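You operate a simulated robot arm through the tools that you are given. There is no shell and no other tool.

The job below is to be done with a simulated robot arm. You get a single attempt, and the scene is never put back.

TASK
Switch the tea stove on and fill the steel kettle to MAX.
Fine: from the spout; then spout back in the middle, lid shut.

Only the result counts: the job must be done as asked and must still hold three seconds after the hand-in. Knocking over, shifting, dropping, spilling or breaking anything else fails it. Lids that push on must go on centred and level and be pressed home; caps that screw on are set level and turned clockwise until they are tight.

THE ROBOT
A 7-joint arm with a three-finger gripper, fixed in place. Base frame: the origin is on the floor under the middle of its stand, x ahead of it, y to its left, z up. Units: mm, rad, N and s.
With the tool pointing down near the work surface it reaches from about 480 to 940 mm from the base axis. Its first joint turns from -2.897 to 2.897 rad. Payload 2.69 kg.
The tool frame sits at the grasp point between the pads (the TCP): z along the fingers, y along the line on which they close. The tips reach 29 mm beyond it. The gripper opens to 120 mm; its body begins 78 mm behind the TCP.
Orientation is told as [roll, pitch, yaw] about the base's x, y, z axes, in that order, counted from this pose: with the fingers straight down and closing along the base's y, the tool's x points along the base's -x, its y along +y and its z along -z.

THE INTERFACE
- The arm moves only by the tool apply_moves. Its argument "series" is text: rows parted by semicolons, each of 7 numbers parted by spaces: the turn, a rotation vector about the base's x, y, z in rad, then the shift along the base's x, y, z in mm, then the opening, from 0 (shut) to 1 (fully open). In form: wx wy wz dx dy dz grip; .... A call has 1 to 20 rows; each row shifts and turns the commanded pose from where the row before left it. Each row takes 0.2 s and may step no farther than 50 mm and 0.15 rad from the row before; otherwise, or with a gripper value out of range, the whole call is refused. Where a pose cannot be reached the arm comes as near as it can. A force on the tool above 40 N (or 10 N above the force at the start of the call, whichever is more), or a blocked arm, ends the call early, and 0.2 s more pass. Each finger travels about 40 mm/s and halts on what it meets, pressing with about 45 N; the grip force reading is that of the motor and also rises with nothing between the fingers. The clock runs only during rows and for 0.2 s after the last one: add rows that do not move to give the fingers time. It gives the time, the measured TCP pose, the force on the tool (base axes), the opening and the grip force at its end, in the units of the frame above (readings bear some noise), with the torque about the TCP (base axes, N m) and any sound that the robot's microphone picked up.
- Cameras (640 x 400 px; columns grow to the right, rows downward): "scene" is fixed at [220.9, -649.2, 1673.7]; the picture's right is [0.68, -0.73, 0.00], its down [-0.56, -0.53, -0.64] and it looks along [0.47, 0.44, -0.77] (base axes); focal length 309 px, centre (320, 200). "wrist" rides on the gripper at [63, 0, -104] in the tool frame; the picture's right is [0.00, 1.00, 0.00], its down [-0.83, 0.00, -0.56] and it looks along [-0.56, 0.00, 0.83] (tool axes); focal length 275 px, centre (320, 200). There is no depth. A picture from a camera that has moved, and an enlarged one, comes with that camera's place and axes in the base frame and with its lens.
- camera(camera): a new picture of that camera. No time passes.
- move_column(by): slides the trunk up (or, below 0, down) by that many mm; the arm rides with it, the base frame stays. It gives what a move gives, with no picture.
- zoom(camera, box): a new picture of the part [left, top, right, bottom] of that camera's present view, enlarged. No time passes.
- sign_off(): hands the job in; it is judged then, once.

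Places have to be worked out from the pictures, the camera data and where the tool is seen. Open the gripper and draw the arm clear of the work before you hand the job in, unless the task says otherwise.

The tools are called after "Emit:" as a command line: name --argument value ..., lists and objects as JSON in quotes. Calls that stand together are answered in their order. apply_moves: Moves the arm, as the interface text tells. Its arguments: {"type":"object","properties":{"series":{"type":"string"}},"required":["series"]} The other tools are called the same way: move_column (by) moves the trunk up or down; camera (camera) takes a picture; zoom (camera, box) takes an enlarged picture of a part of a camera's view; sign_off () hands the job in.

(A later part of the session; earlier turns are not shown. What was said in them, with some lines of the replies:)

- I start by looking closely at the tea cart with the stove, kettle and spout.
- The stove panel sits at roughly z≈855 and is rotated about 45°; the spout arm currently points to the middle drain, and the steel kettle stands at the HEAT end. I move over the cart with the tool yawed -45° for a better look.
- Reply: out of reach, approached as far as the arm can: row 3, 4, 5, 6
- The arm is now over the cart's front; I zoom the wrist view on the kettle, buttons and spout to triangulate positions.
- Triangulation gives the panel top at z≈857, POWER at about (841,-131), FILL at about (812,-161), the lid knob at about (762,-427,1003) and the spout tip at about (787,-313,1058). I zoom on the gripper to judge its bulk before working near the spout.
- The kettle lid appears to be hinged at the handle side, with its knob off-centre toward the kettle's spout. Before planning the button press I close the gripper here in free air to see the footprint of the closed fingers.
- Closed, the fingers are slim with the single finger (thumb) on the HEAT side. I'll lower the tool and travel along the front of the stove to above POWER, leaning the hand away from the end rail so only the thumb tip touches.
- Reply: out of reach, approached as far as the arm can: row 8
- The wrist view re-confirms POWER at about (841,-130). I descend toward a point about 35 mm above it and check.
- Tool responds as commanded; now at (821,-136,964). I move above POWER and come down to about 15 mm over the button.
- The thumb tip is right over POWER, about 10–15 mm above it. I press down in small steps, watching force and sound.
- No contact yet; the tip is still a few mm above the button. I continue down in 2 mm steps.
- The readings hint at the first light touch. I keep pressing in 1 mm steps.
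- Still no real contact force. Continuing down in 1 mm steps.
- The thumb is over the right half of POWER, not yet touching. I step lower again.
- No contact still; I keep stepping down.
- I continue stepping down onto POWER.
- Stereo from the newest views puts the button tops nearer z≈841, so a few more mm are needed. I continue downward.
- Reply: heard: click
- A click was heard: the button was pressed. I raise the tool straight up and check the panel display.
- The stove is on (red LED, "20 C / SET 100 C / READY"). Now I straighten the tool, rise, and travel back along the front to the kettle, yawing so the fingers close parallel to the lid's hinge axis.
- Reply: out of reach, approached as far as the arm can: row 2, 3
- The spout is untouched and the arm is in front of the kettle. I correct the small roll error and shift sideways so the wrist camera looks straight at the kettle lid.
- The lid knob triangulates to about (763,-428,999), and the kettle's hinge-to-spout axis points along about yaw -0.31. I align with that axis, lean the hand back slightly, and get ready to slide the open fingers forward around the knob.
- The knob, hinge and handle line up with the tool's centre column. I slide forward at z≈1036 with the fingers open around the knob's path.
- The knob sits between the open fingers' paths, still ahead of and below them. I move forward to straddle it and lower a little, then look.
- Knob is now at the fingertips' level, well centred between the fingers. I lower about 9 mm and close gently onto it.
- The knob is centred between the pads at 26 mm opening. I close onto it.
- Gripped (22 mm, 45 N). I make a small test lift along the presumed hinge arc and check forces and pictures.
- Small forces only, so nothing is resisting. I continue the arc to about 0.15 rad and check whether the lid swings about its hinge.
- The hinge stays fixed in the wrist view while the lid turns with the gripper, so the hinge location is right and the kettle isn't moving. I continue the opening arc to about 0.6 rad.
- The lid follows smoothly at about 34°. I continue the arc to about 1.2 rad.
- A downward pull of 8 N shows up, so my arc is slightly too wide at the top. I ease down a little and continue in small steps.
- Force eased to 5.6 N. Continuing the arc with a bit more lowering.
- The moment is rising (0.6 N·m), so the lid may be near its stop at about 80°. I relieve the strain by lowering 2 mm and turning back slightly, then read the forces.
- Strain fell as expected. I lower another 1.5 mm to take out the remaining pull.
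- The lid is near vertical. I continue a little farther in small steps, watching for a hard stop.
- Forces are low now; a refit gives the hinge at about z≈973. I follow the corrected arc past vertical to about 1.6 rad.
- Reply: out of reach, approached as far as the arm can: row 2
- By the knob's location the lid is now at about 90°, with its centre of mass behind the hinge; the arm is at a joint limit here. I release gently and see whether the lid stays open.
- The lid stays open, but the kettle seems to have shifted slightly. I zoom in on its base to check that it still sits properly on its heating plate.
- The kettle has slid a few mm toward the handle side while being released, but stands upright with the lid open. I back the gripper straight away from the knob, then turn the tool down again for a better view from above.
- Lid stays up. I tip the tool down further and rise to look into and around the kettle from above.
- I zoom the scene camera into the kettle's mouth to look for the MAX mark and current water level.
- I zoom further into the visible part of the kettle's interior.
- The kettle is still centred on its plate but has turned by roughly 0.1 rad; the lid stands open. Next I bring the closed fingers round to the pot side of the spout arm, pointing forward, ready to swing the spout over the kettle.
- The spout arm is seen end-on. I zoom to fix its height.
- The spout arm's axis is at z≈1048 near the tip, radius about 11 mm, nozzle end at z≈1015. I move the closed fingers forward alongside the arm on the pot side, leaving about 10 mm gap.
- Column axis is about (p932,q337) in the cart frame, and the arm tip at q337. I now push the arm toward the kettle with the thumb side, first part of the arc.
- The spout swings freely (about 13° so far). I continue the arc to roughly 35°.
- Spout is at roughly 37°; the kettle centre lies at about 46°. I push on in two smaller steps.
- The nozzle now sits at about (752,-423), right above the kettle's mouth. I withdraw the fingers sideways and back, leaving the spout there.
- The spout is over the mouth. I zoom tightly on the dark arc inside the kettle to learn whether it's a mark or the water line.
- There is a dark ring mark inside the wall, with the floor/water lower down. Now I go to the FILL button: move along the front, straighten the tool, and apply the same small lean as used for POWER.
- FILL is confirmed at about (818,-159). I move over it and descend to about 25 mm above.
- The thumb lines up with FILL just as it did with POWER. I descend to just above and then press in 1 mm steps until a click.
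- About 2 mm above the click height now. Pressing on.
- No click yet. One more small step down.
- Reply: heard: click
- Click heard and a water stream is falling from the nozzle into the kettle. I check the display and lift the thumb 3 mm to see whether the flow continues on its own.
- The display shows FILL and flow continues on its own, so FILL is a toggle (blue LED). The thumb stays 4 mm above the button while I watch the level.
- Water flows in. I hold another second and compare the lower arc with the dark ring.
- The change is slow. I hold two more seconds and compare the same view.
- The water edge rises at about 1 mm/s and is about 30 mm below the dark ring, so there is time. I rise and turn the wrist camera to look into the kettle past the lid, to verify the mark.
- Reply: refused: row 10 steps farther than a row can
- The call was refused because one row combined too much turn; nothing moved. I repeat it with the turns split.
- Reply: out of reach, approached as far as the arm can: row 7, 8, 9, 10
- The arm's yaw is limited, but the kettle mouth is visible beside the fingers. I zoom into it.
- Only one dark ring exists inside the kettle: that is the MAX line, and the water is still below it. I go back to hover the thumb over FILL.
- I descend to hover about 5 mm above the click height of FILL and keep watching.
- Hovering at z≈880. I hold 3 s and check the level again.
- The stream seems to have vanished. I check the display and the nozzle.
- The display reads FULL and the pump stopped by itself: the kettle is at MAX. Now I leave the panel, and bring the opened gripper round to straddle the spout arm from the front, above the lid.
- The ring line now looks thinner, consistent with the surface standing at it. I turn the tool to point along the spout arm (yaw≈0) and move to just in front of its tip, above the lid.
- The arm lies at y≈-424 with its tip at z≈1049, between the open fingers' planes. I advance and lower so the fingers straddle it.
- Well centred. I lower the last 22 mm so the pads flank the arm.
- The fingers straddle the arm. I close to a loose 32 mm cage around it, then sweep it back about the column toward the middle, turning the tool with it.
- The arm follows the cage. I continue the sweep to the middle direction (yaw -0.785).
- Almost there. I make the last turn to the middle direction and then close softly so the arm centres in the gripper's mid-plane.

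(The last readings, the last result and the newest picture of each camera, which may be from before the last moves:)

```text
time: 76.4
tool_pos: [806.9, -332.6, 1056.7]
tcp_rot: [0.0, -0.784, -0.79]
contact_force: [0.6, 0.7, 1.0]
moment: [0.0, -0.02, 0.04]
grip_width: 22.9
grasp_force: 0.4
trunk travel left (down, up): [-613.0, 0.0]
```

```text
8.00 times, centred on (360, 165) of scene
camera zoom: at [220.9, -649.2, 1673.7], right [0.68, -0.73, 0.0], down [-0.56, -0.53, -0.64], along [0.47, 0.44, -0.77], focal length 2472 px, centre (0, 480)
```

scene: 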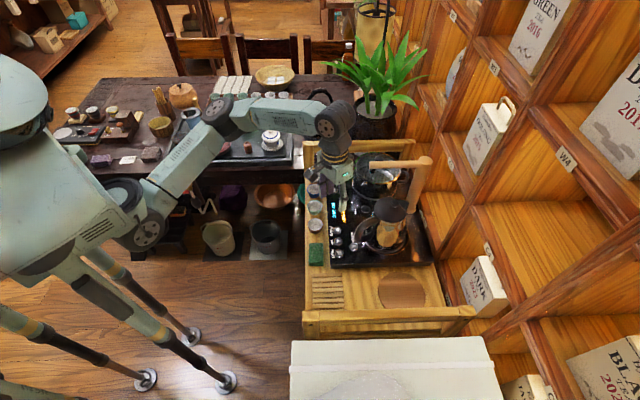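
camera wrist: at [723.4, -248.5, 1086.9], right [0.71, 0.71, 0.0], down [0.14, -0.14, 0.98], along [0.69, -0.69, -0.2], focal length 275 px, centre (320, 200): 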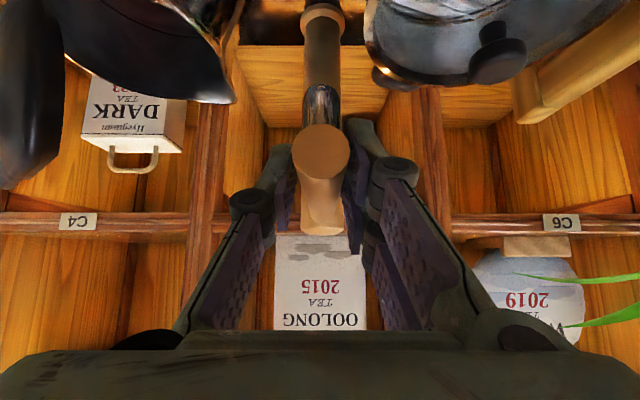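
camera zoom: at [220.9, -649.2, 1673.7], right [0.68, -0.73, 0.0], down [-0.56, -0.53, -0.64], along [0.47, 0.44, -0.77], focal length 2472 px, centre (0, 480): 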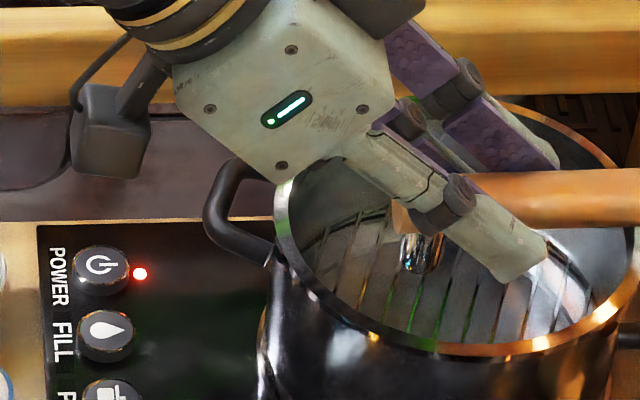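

The nozzle is back within about a millimetre of its original place over the middle drain. I nudge it the last bit, open, and back out along the tool axis.

Emit:
apply_moves --series "0 0 -0.006 0.8 0.9 0 0.19;0 0 0 0 0 0 0.19;0 0 0 0 0 0 0.25;0 0 0 0 0 0 0.35;0 0 0 0 0 0 0.5;0 0 0 0 0 0 0.5;0 0 0 -17.5 17.5 24.8 0.5;0 0 0 -17.5 17.5 24.8 0.5;0 0 0 -20 20 10 0.5;0 0 0 0 0 0 0.5"

Emit:
zoom --camera "scene" --box '[320, 140, 400, 190]'

Emit:
zoom --camera "scene" --box '[330, 130, 430, 250]'

Emit:
camera --camera "wrist"

```text
time: 78.6
tool_pos: [751.7, -277.0, 1117.0]
tcp_rot: [-0.001, -0.782, -0.797]
contact_force: [0.2, 0.1, 0.2]
moment: [0.05, 0.03, 0.02]
grip_width: 59.8
grasp_force: 0.0
trunk travel left (down, up): [-613.0, 0.0]
```

```text
8.00 times, centred on (360, 165) of scene
camera zoom: at [220.9, -649.2, 1673.7], right [0.68, -0.73, 0.0], down [-0.56, -0.53, -0.64], along [0.47, 0.44, -0.77], focal length 2472 px, centre (0, 480)
```

zoom: 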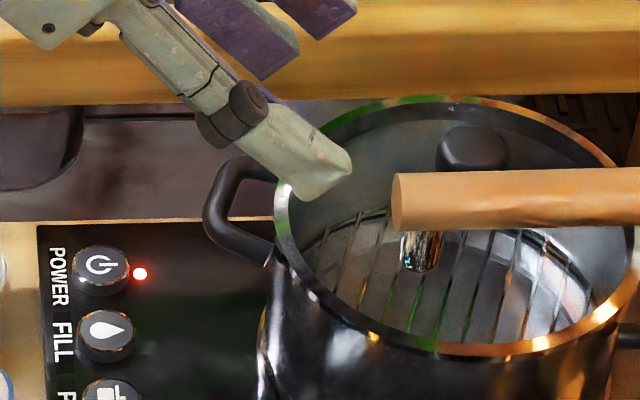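

```text
3.33 times, centred on (380, 190) of scene
camera zoom: at [220.9, -649.2, 1673.7], right [0.68, -0.73, 0.0], down [-0.56, -0.53, -0.64], along [0.47, 0.44, -0.77], focal length 1030 px, centre (120, 233)
```

zoom: 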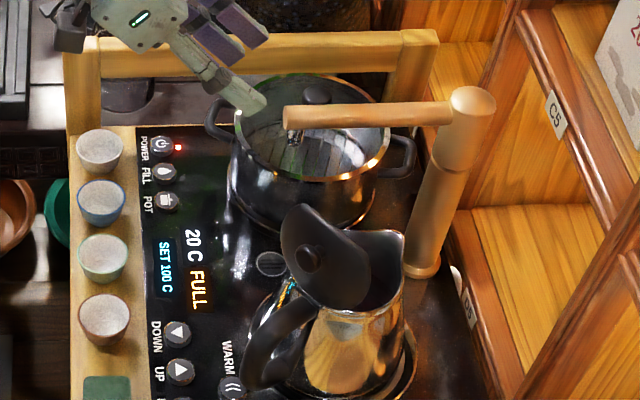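

```text
taken
camera wrist: at [669.3, -192.6, 1146.4], right [0.71, 0.7, 0.0], down [0.14, -0.14, 0.98], along [0.69, -0.7, -0.2], focal length 275 px, centre (320, 200)
```

wrist: 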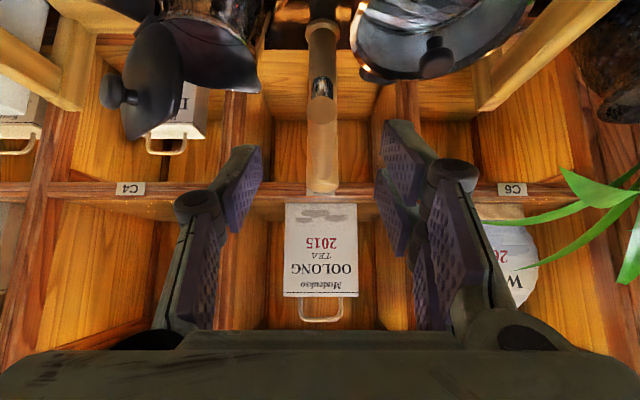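

The spout sits exactly where it was originally (tip and nozzle pixels match). Now I close the gripper and go round to the handle side behind the open lid to push it shut.

Emit:
apply_moves --series "0 0 0.1234 -24 -26.4 0 0.3;0 0 0.1234 -24 -26.4 0 0.1;0 0 0.1234 -24 -26.4 0 0;0 0 0.1234 -24 -26.4 0 0;0 0 0.1234 -24 -26.4 0 0;0.0229 0.126 0 0 0 -10 0;0.0229 0.126 0 0 0 -10 0;0.0229 0.126 0 0 0 -10 0;0 0 0 0 0 0 0"

Emit:
camera --camera "wrist"

Emit:
zoom --camera "scene" --box '[330, 160, 430, 250]'

```text
time: 80.6
tool_pos: [631.1, -409.3, 1087.7]
tcp_rot: [0.001, -0.399, -0.179]
contact_force: [-0.5, 0.0, -0.5]
moment: [0.0, -0.05, -0.01]
grip_width: 0.0
grasp_force: 28.5
trunk travel left (down, up): [-613.0, 0.0]
```

```text
taken
camera wrist: at [535.1, -391.5, 1158.8], right [0.17, 0.98, 0.0], down [0.54, -0.09, 0.83], along [0.82, -0.15, -0.55], focal length 275 px, centre (320, 200)
```

wrist: 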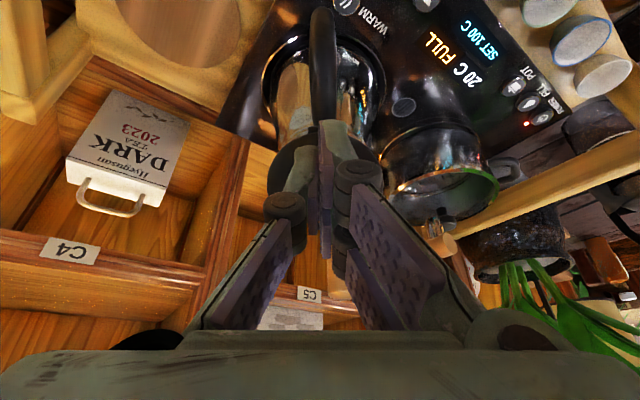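

```text
4.44 times, centred on (380, 205) of scene
camera zoom: at [220.9, -649.2, 1673.7], right [0.68, -0.73, 0.0], down [-0.56, -0.53, -0.64], along [0.47, 0.44, -0.77], focal length 1374 px, centre (53, 178)
```

zoom: 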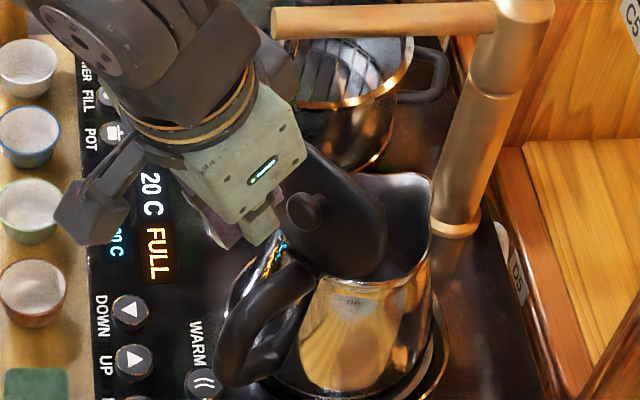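

Aligned with the handle axis. I lower to about z≈1047, just behind the knob.

Emit:
apply_moves --series "0 0 0 0 0 -20 0;0 0 0 0 0 -20 0;0 0 0 0 0 0 0"

Emit:
camera --camera "wrist"

Emit:
zoom --camera "scene" --box '[340, 170, 420, 230]'

```text
time: 81.4
tool_pos: [632.2, -409.6, 1044.7]
tcp_rot: [0.001, -0.4, -0.18]
contact_force: [0.3, -0.3, -1.2]
moment: [0.0, -0.02, -0.01]
grip_width: 0.0
grasp_force: 28.7
trunk travel left (down, up): [-613.0, 0.0]
```

```text
taken
camera wrist: at [535.3, -391.8, 1117.8], right [0.17, 0.98, 0.0], down [0.54, -0.09, 0.84], along [0.82, -0.15, -0.55], focal length 275 px, centre (320, 200)
```

wrist: 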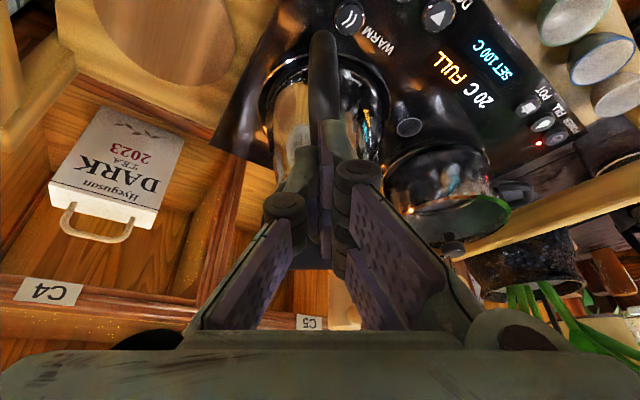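

```text
6.67 times, centred on (380, 200) of scene
camera zoom: at [220.9, -649.2, 1673.7], right [0.68, -0.73, 0.0], down [-0.56, -0.53, -0.64], along [0.47, 0.44, -0.77], focal length 2060 px, centre (-80, 200)
```

zoom: 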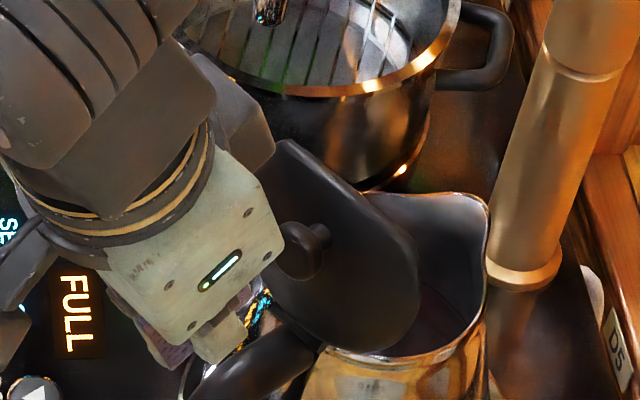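

I push forward in small steps against the knob.

Emit:
apply_moves --series "0 0 0 9.8 -1.8 1 0;0 0 0 5.9 -1.1 1 0;0 0 0 5.9 -1.1 1 0;0 0 0 0 0 0 0"

Emit:
zoom --camera "scene" --box '[340, 170, 420, 230]'

```text
time: 82.4
tool_pos: [654.0, -412.4, 1049.4]
tcp_rot: [0.002, -0.399, -0.178]
contact_force: [0.3, -0.3, 0.1]
moment: [0.0, 0.03, 0.02]
grip_width: 0.0
grasp_force: 28.3
trunk travel left (down, up): [-613.0, 0.0]
```

```text
6.67 times, centred on (380, 200) of scene
camera zoom: at [220.9, -649.2, 1673.7], right [0.68, -0.73, 0.0], down [-0.56, -0.53, -0.64], along [0.47, 0.44, -0.77], focal length 2060 px, centre (-80, 200)
```

zoom: 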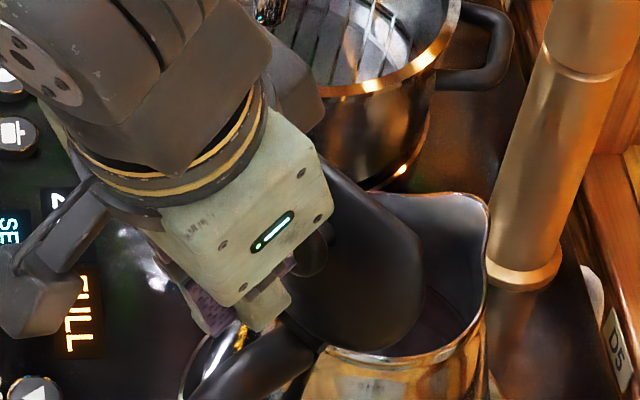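

Light contact, the lid is starting to move. I continue forward.

Emit:
apply_moves --series "0 0 0 7.9 -1.4 0 0;0 0 0 7.9 -1.4 0 0;0 0 0 7.9 -1.4 0 0;0 0 0 0 0 0 0"

Emit:
zoom --camera "scene" --box '[340, 170, 420, 230]'

Emit:
camera --camera "wrist"

```text
time: 83.4
tool_pos: [677.5, -415.5, 1049.4]
tcp_rot: [0.004, -0.401, -0.179]
contact_force: [0.3, -0.1, -0.1]
moment: [0.01, -0.02, -0.01]
grip_width: 0.1
grasp_force: 28.8
trunk travel left (down, up): [-613.0, 0.0]
```

```text
6.67 times, centred on (380, 200) of scene
camera zoom: at [220.9, -649.2, 1673.7], right [0.68, -0.73, 0.0], down [-0.56, -0.53, -0.64], along [0.47, 0.44, -0.77], focal length 2060 px, centre (-80, 200)
```

zoom: 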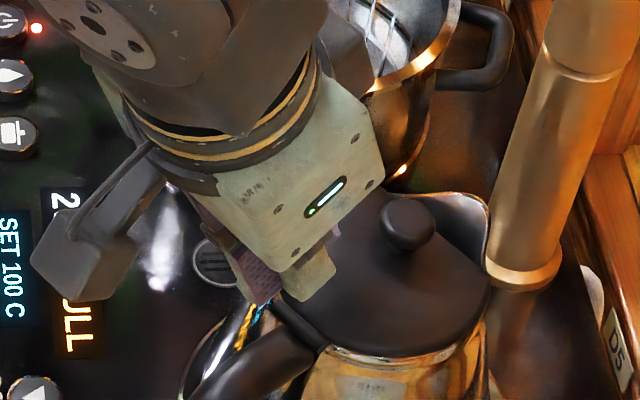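

```text
taken
camera wrist: at [580.8, -399.7, 1121.5], right [0.17, 0.98, 0.0], down [0.54, -0.09, 0.84], along [0.82, -0.15, -0.55], focal length 275 px, centre (320, 200)
```

wrist: 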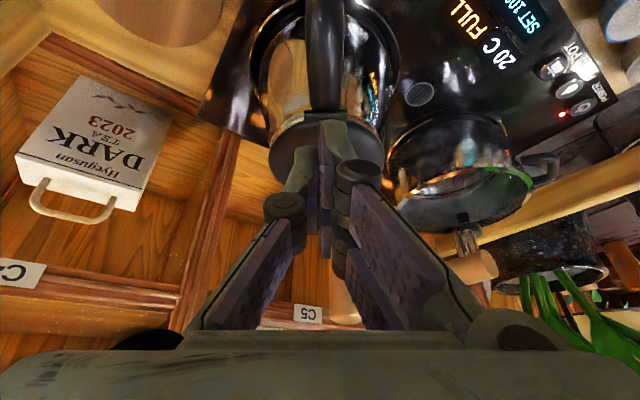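

The lid has dropped shut. To be sure it's home, I move the fingertip over the knob and press down gently.

Emit:
apply_moves --series "0 0 0 20 -2.5 0 0;0 0 0 20 -2.5 -2 0;0 0 0 15 -2 -2 0;0 0 0 0 0 0 0"

Emit:
zoom --camera "scene" --box '[350, 170, 430, 230]'

Emit:
zoom --camera "wrist" --box '[220, 0, 420, 200]'

```text
time: 84.4
tool_pos: [732.9, -422.5, 1046.1]
tcp_rot: [0.001, -0.399, -0.18]
contact_force: [0.3, 0.7, -0.1]
moment: [0.01, -0.01, 0.03]
grip_width: 0.1
grasp_force: 27.9
trunk travel left (down, up): [-613.0, 0.0]
```

```text
6.67 times, centred on (390, 200) of scene
camera zoom: at [220.9, -649.2, 1673.7], right [0.68, -0.73, 0.0], down [-0.56, -0.53, -0.64], along [0.47, 0.44, -0.77], focal length 2060 px, centre (-147, 200)
```

zoom: 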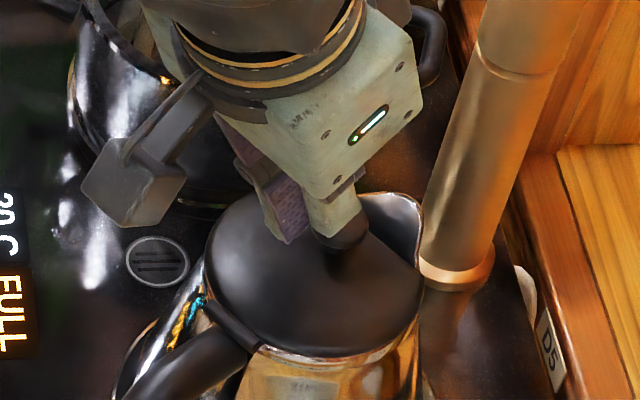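

```text
2.00 times, centred on (320, 100) of wrist
camera zoom: at [635.9, -406.5, 1117.4], right [0.17, 0.98, 0.0], down [0.54, -0.09, 0.84], along [0.82, -0.15, -0.55], focal length 551 px, centre (320, 400)
```

zoom: 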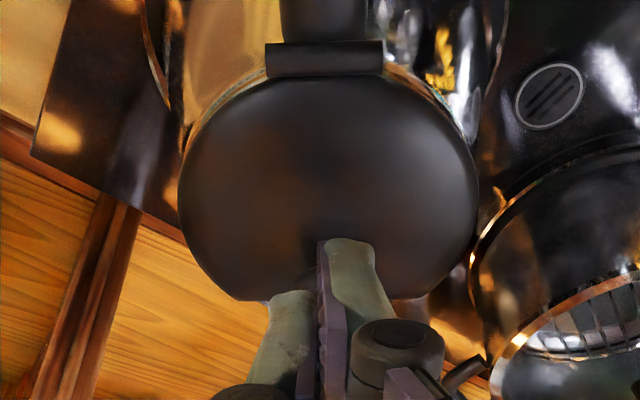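

The fingers are above the knob. I press down step by step, watching the force.

Emit:
apply_moves --series "0 0 0 0 0 -5 0;0 0 0 0 0 -5 0;0 0 0 0 0 -3 0;0 0 0 0 0 0 0"

Emit:
zoom --camera "scene" --box '[350, 170, 430, 230]'

```text
time: 85.4
tool_pos: [732.9, -423.7, 1033.3]
tcp_rot: [0.003, -0.399, -0.179]
contact_force: [0.5, 0.7, 0.5]
moment: [0.01, 0.01, 0.03]
grip_width: 0.1
grasp_force: 27.9
trunk travel left (down, up): [-613.0, 0.0]
```

```text
6.67 times, centred on (390, 200) of scene
camera zoom: at [220.9, -649.2, 1673.7], right [0.68, -0.73, 0.0], down [-0.56, -0.53, -0.64], along [0.47, 0.44, -0.77], focal length 2060 px, centre (-147, 200)
```

zoom: 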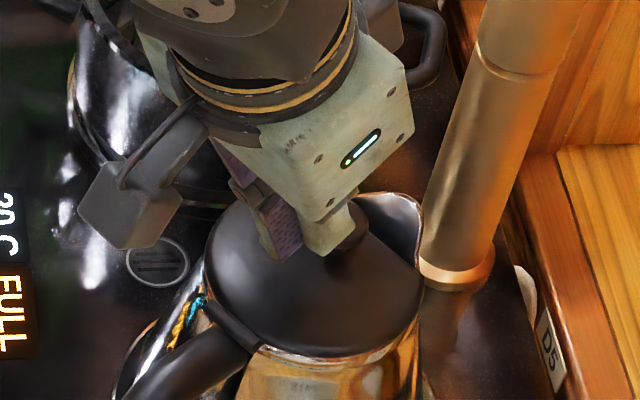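

The finger is just behind the knob. I raise a bit, move 14 mm further forward over it, and press again.

Emit:
apply_moves --series "0 0 0 0 0 10 0;0 0 0 13.8 -1.5 0 0;0 0 0 0 0 -5 0;0 0 0 0 0 -3 0;0 0 0 0 0 0 0"

Emit:
zoom --camera "scene" --box '[350, 170, 430, 230]'

Emit:
zoom --camera "wrist" --box '[220, 40, 420, 200]'

```text
time: 86.6
tool_pos: [746.3, -424.8, 1034.1]
tcp_rot: [0.003, -0.399, -0.181]
contact_force: [-1.7, -0.5, 0.2]
moment: [-0.02, 0.02, -0.01]
grip_width: 0.0
grasp_force: 28.8
trunk travel left (down, up): [-613.0, 0.0]
```

```text
6.67 times, centred on (390, 200) of scene
camera zoom: at [220.9, -649.2, 1673.7], right [0.68, -0.73, 0.0], down [-0.56, -0.53, -0.64], along [0.47, 0.44, -0.77], focal length 2060 px, centre (-147, 200)
```

zoom: 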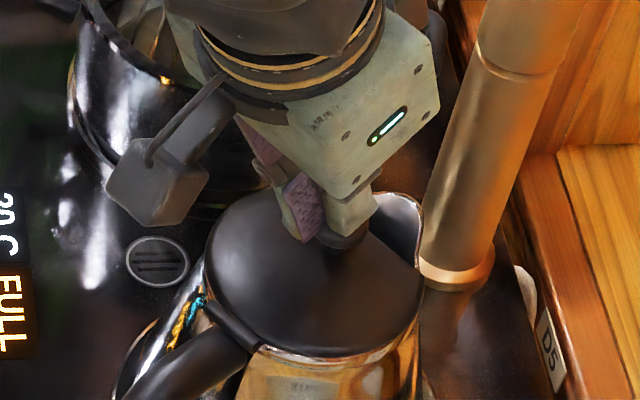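

```text
2.50 times, centred on (320, 120) of wrist
camera zoom: at [649.2, -407.8, 1106.8], right [0.17, 0.98, 0.0], down [0.54, -0.09, 0.84], along [0.82, -0.15, -0.55], focal length 688 px, centre (320, 400)
```

zoom: 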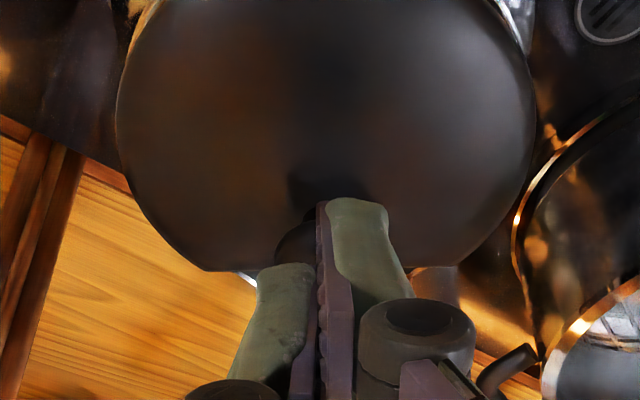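

The thumb is now over the knob. Pressing down in small steps.

Emit:
apply_moves --series "0 0 0 0 0 -2 0;0 0 0 0 0 -2 0;0 0 0 0 0 0 0"

```text
time: 87.4
tool_pos: [746.7, -425.2, 1030.5]
tcp_rot: [0.002, -0.4, -0.181]
contact_force: [-0.4, 1.0, -0.7]
moment: [-0.01, 0.02, -0.04]
grip_width: 0.0
grasp_force: 29.4
trunk travel left (down, up): [-613.0, 0.0]
```

No load yet; continuing downward in small steps.

Emit:
apply_moves --series "0 0 0 0 0 -2 0;0 0 0 0 0 -2 0;0 0 0 0 0 -2 0;0 0 0 0 0 0 0"

Emit:
zoom --camera "scene" --box '[350, 170, 430, 230]'

```text
time: 88.4
tool_pos: [745.0, -425.2, 1026.0]
tcp_rot: [0.0, -0.401, -0.179]
contact_force: [0.2, -1.3, 13.0]
moment: [-0.02, -0.07, -0.02]
grip_width: 6.1
grasp_force: 28.2
trunk travel left (down, up): [-613.0, 0.0]
```

```text
6.67 times, centred on (390, 200) of scene
camera zoom: at [220.9, -649.2, 1673.7], right [0.68, -0.73, 0.0], down [-0.56, -0.53, -0.64], along [0.47, 0.44, -0.77], focal length 2060 px, centre (-147, 200)
```

zoom: 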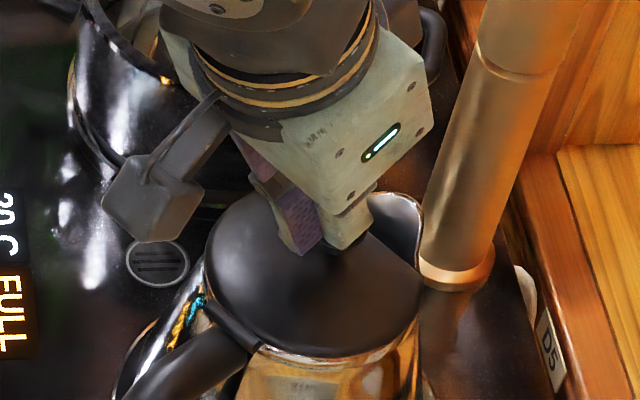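

13 N of press on the knob and the lid doesn't yield further: it's shut. I lift off, back away, and inspect the lid all round.

Emit:
apply_moves --series "0 0 0 0 0 -1 0;0 0 0 0 0 0 0;0 0 0 0 0 6 0;0 0 0 0 0 15 0;0 0 0 -20 3.6 15 0;0 0 0 -30 5.5 10 0;0 0 0 -30 5.5 10 0;0 0 0 0 0 0 0"

Emit:
camera --camera "wrist"

Emit:
zoom --camera "scene" --box '[320, 150, 440, 270]'

Emit:
zoom --camera "scene" --box '[365, 190, 415, 230]'

```text
time: 90.2
tool_pos: [665.9, -409.4, 1078.6]
tcp_rot: [0.0, -0.399, -0.178]
contact_force: [-0.6, 0.2, 0.6]
moment: [-0.01, 0.03, 0.0]
grip_width: 0.0
grasp_force: 28.7
trunk travel left (down, up): [-613.0, 0.0]
```

```text
taken
camera wrist: at [568.8, -393.2, 1151.9], right [0.17, 0.98, 0.0], down [0.54, -0.09, 0.84], along [0.82, -0.15, -0.55], focal length 275 px, centre (320, 200)
```

wrist: 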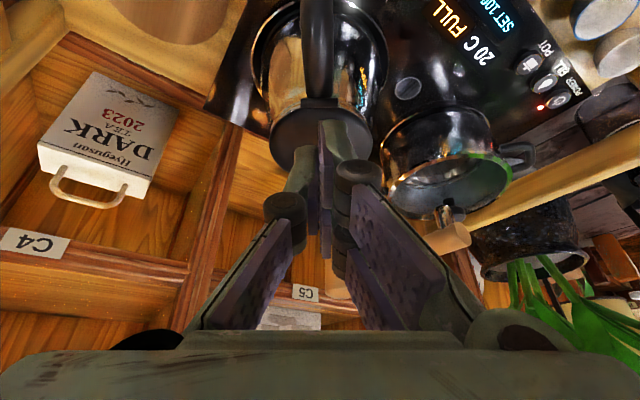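

```text
3.33 times, centred on (380, 210) of scene
camera zoom: at [220.9, -649.2, 1673.7], right [0.68, -0.73, 0.0], down [-0.56, -0.53, -0.64], along [0.47, 0.44, -0.77], focal length 1030 px, centre (120, 167)
```

zoom: 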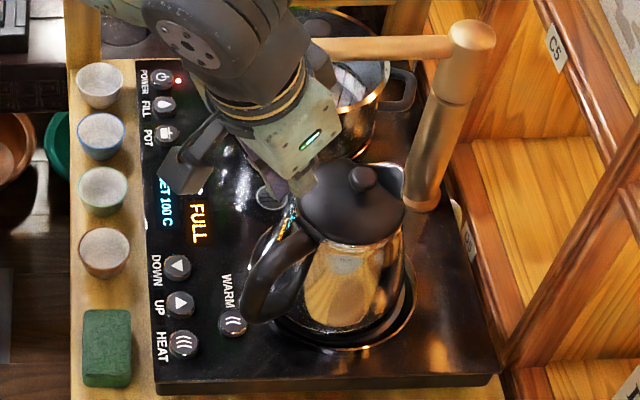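

```text
10.00 times, centred on (390, 210) of scene
camera zoom: at [220.9, -649.2, 1673.7], right [0.68, -0.73, 0.0], down [-0.56, -0.53, -0.64], along [0.47, 0.44, -0.77], focal length 3090 px, centre (-380, 100)
```

zoom: 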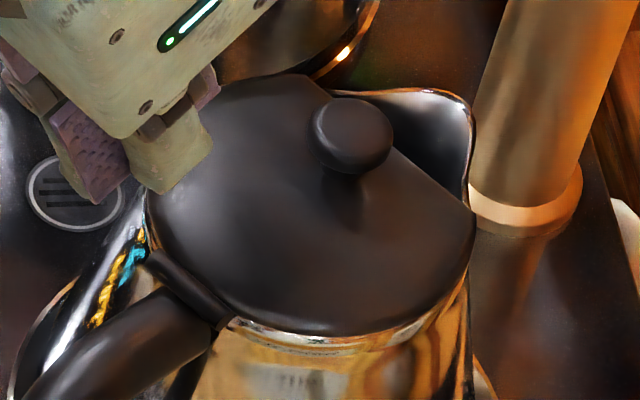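

The lid looks shut and level. I compare the kettle's seat on its plate with the first picture using the same zoom, after retracting the arm.

Emit:
apply_moves --series "0 0 0 -30 20 10 0.2;0 0 0 -35 25 10 0.5;0 0 0 -35 30 10 0.8;0 0 0 -35 30 5 1;0 0 0 0 0 0 1;0 0 0 0 0 0 1"

Emit:
zoom --camera "scene" --box '[320, 190, 440, 270]'

Emit:
zoom --camera "scene" --box '[290, 130, 450, 280]'

Emit:
camera --camera "wrist"

```text
time: 91.6
tool_pos: [532.3, -305.8, 1115.0]
tcp_rot: [0.002, -0.398, -0.179]
contact_force: [0.3, 0.7, 0.3]
moment: [-0.02, -0.01, 0.01]
grip_width: 95.7
grasp_force: 0.0
trunk travel left (down, up): [-613.0, 0.0]
```

```text
5.00 times, centred on (380, 230) of scene
camera zoom: at [220.9, -649.2, 1673.7], right [0.68, -0.73, 0.0], down [-0.56, -0.53, -0.64], along [0.47, 0.44, -0.77], focal length 1545 px, centre (20, 50)
```

zoom: 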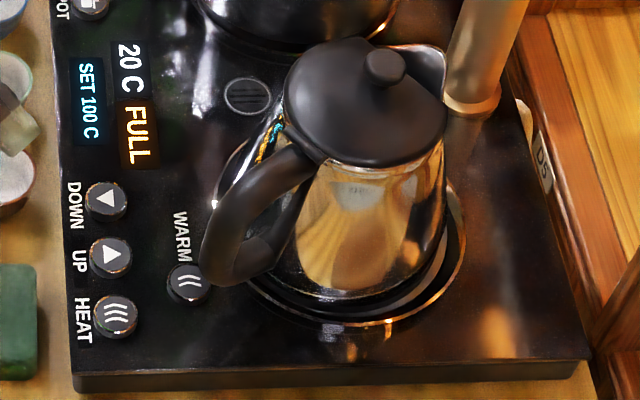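

```text
2.67 times, centred on (370, 205) of scene
camera zoom: at [220.9, -649.2, 1673.7], right [0.68, -0.73, 0.0], down [-0.56, -0.53, -0.64], along [0.47, 0.44, -0.77], focal length 824 px, centre (187, 187)
```

zoom: 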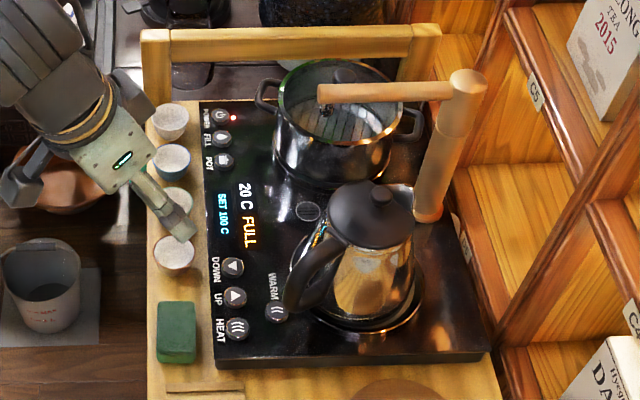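

```text
taken
camera wrist: at [434.8, -288.6, 1187.2], right [0.17, 0.98, 0.0], down [0.54, -0.09, 0.84], along [0.82, -0.15, -0.55], focal length 275 px, centre (320, 200)
```

wrist: 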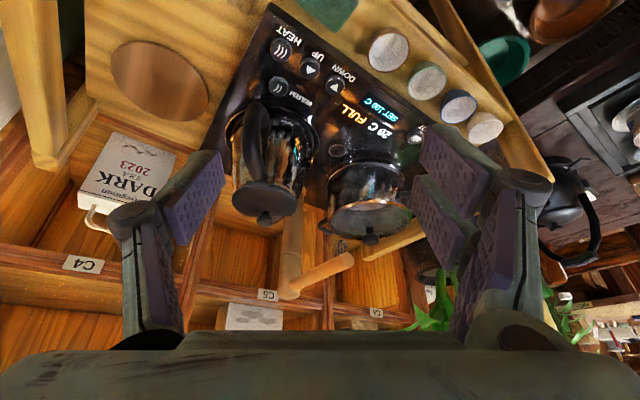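

Everything looks right: spout in the middle, lid on, display FULL, power LED on. I take a last close look at the lid seam from the wrist side and at the spout before handing in.

Emit:
zoom --camera "wrist" --box '[220, 150, 320, 240]'

Emit:
zoom --camera "scene" --box '[365, 190, 415, 230]'

Emit:
zoom --camera "scene" --box '[320, 140, 400, 190]'

Emit:
camera --camera "scene"

```text
4.44 times, centred on (270, 195) of wrist
camera zoom: at [434.8, -288.6, 1187.2], right [0.17, 0.98, 0.0], down [0.54, -0.09, 0.84], along [0.82, -0.15, -0.55], focal length 1224 px, centre (542, 222)
```

zoom: 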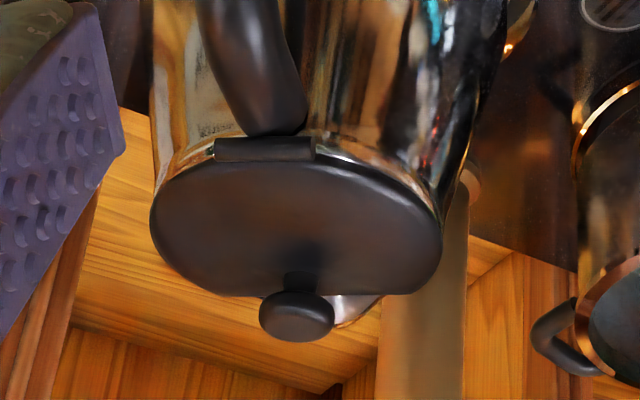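

```text
10.00 times, centred on (390, 210) of scene
camera zoom: at [220.9, -649.2, 1673.7], right [0.68, -0.73, 0.0], down [-0.56, -0.53, -0.64], along [0.47, 0.44, -0.77], focal length 3090 px, centre (-380, 100)
```

zoom: 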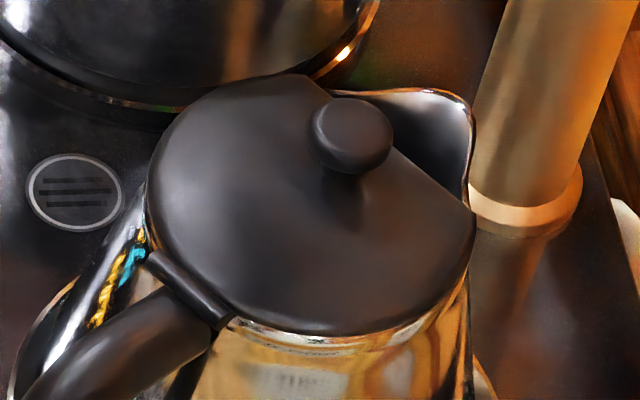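

```text
8.00 times, centred on (360, 165) of scene
camera zoom: at [220.9, -649.2, 1673.7], right [0.68, -0.73, 0.0], down [-0.56, -0.53, -0.64], along [0.47, 0.44, -0.77], focal length 2472 px, centre (0, 480)
```

zoom: 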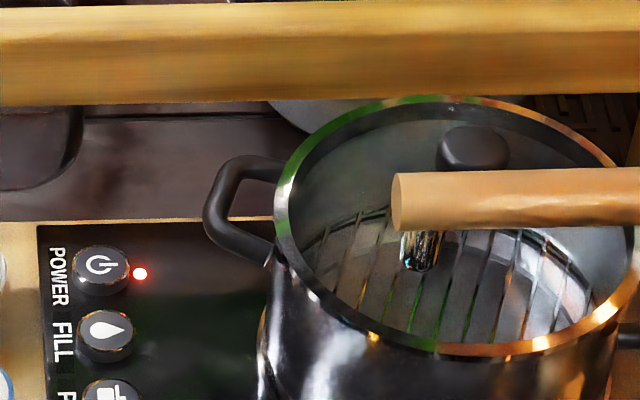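

```text
taken
```

scene: 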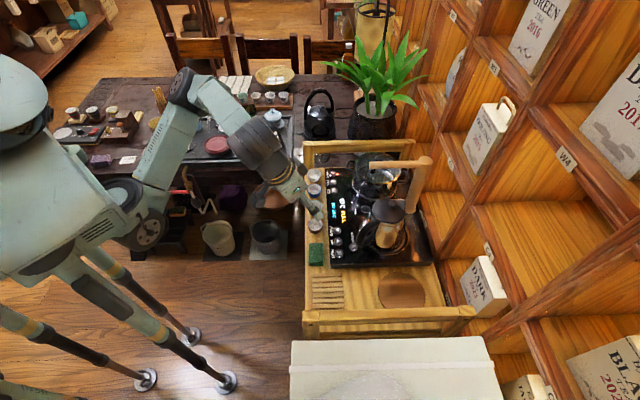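

All checks pass: stove on, FULL, spout in its original middle position, lid shut, nothing else disturbed. I draw the open gripper a little farther clear and then hand in.

Emit:
apply_moves --series "0 0 0 -20 30 20 1;0 0 0 -20 30 20 1;0 0 0 -10 30 10 1;0 0 0 0 0 0 1"

Emit:
zoom --camera "scene" --box '[290, 130, 450, 280]'

```text
time: 92.6
tool_pos: [482.6, -216.1, 1164.6]
tcp_rot: [0.002, -0.401, -0.178]
contact_force: [0.0, -0.1, -0.4]
moment: [0.01, 0.0, 0.02]
grip_width: 119.8
grasp_force: 0.0
trunk travel left (down, up): [-613.0, 0.0]
```

```text
2.67 times, centred on (370, 205) of scene
camera zoom: at [220.9, -649.2, 1673.7], right [0.68, -0.73, 0.0], down [-0.56, -0.53, -0.64], along [0.47, 0.44, -0.77], focal length 824 px, centre (187, 187)
```

zoom: 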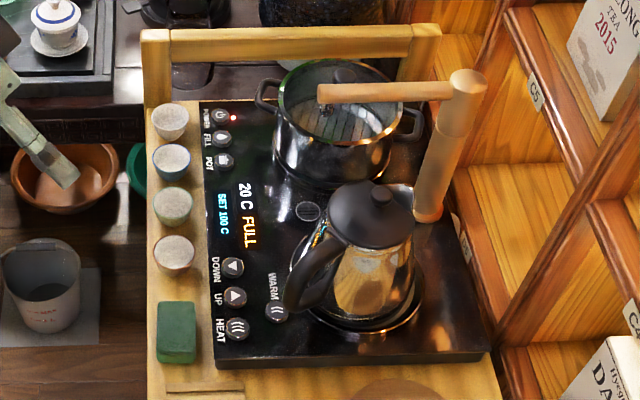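

The stove is on and reads FULL, the spout is in the middle, the lid is shut and the arm is clear. I hand the job in.

Emit:
sign_off

```text
The job is handed in.
```

The tea stove is on and the steel kettle has been filled from the spout. I've handed the job in but haven't seen the verdict.

- **Fill level:** the pump stopped by itself and the display reads FULL. The kettle has one dark ring inside with no "MAX" lettering that I could see, and I took that as the MAX line. The water appears to stand at it.
- **Spout:** it is back over the middle drain, matching its starting position in the pictures.
- **Lid:** it is closed, and I pressed down on the knob with about 13 N.
- **Kettle position:** opening the lid pulled the kettle about 5 mm off its original spot on the plate and turned it slightly. It stands upright on the plate, and I left it there rather than nudge it full of water.

I saw no spills, and nothing else on the cart looked moved in the last pictures. The arm is drawn clear with the gripper open.
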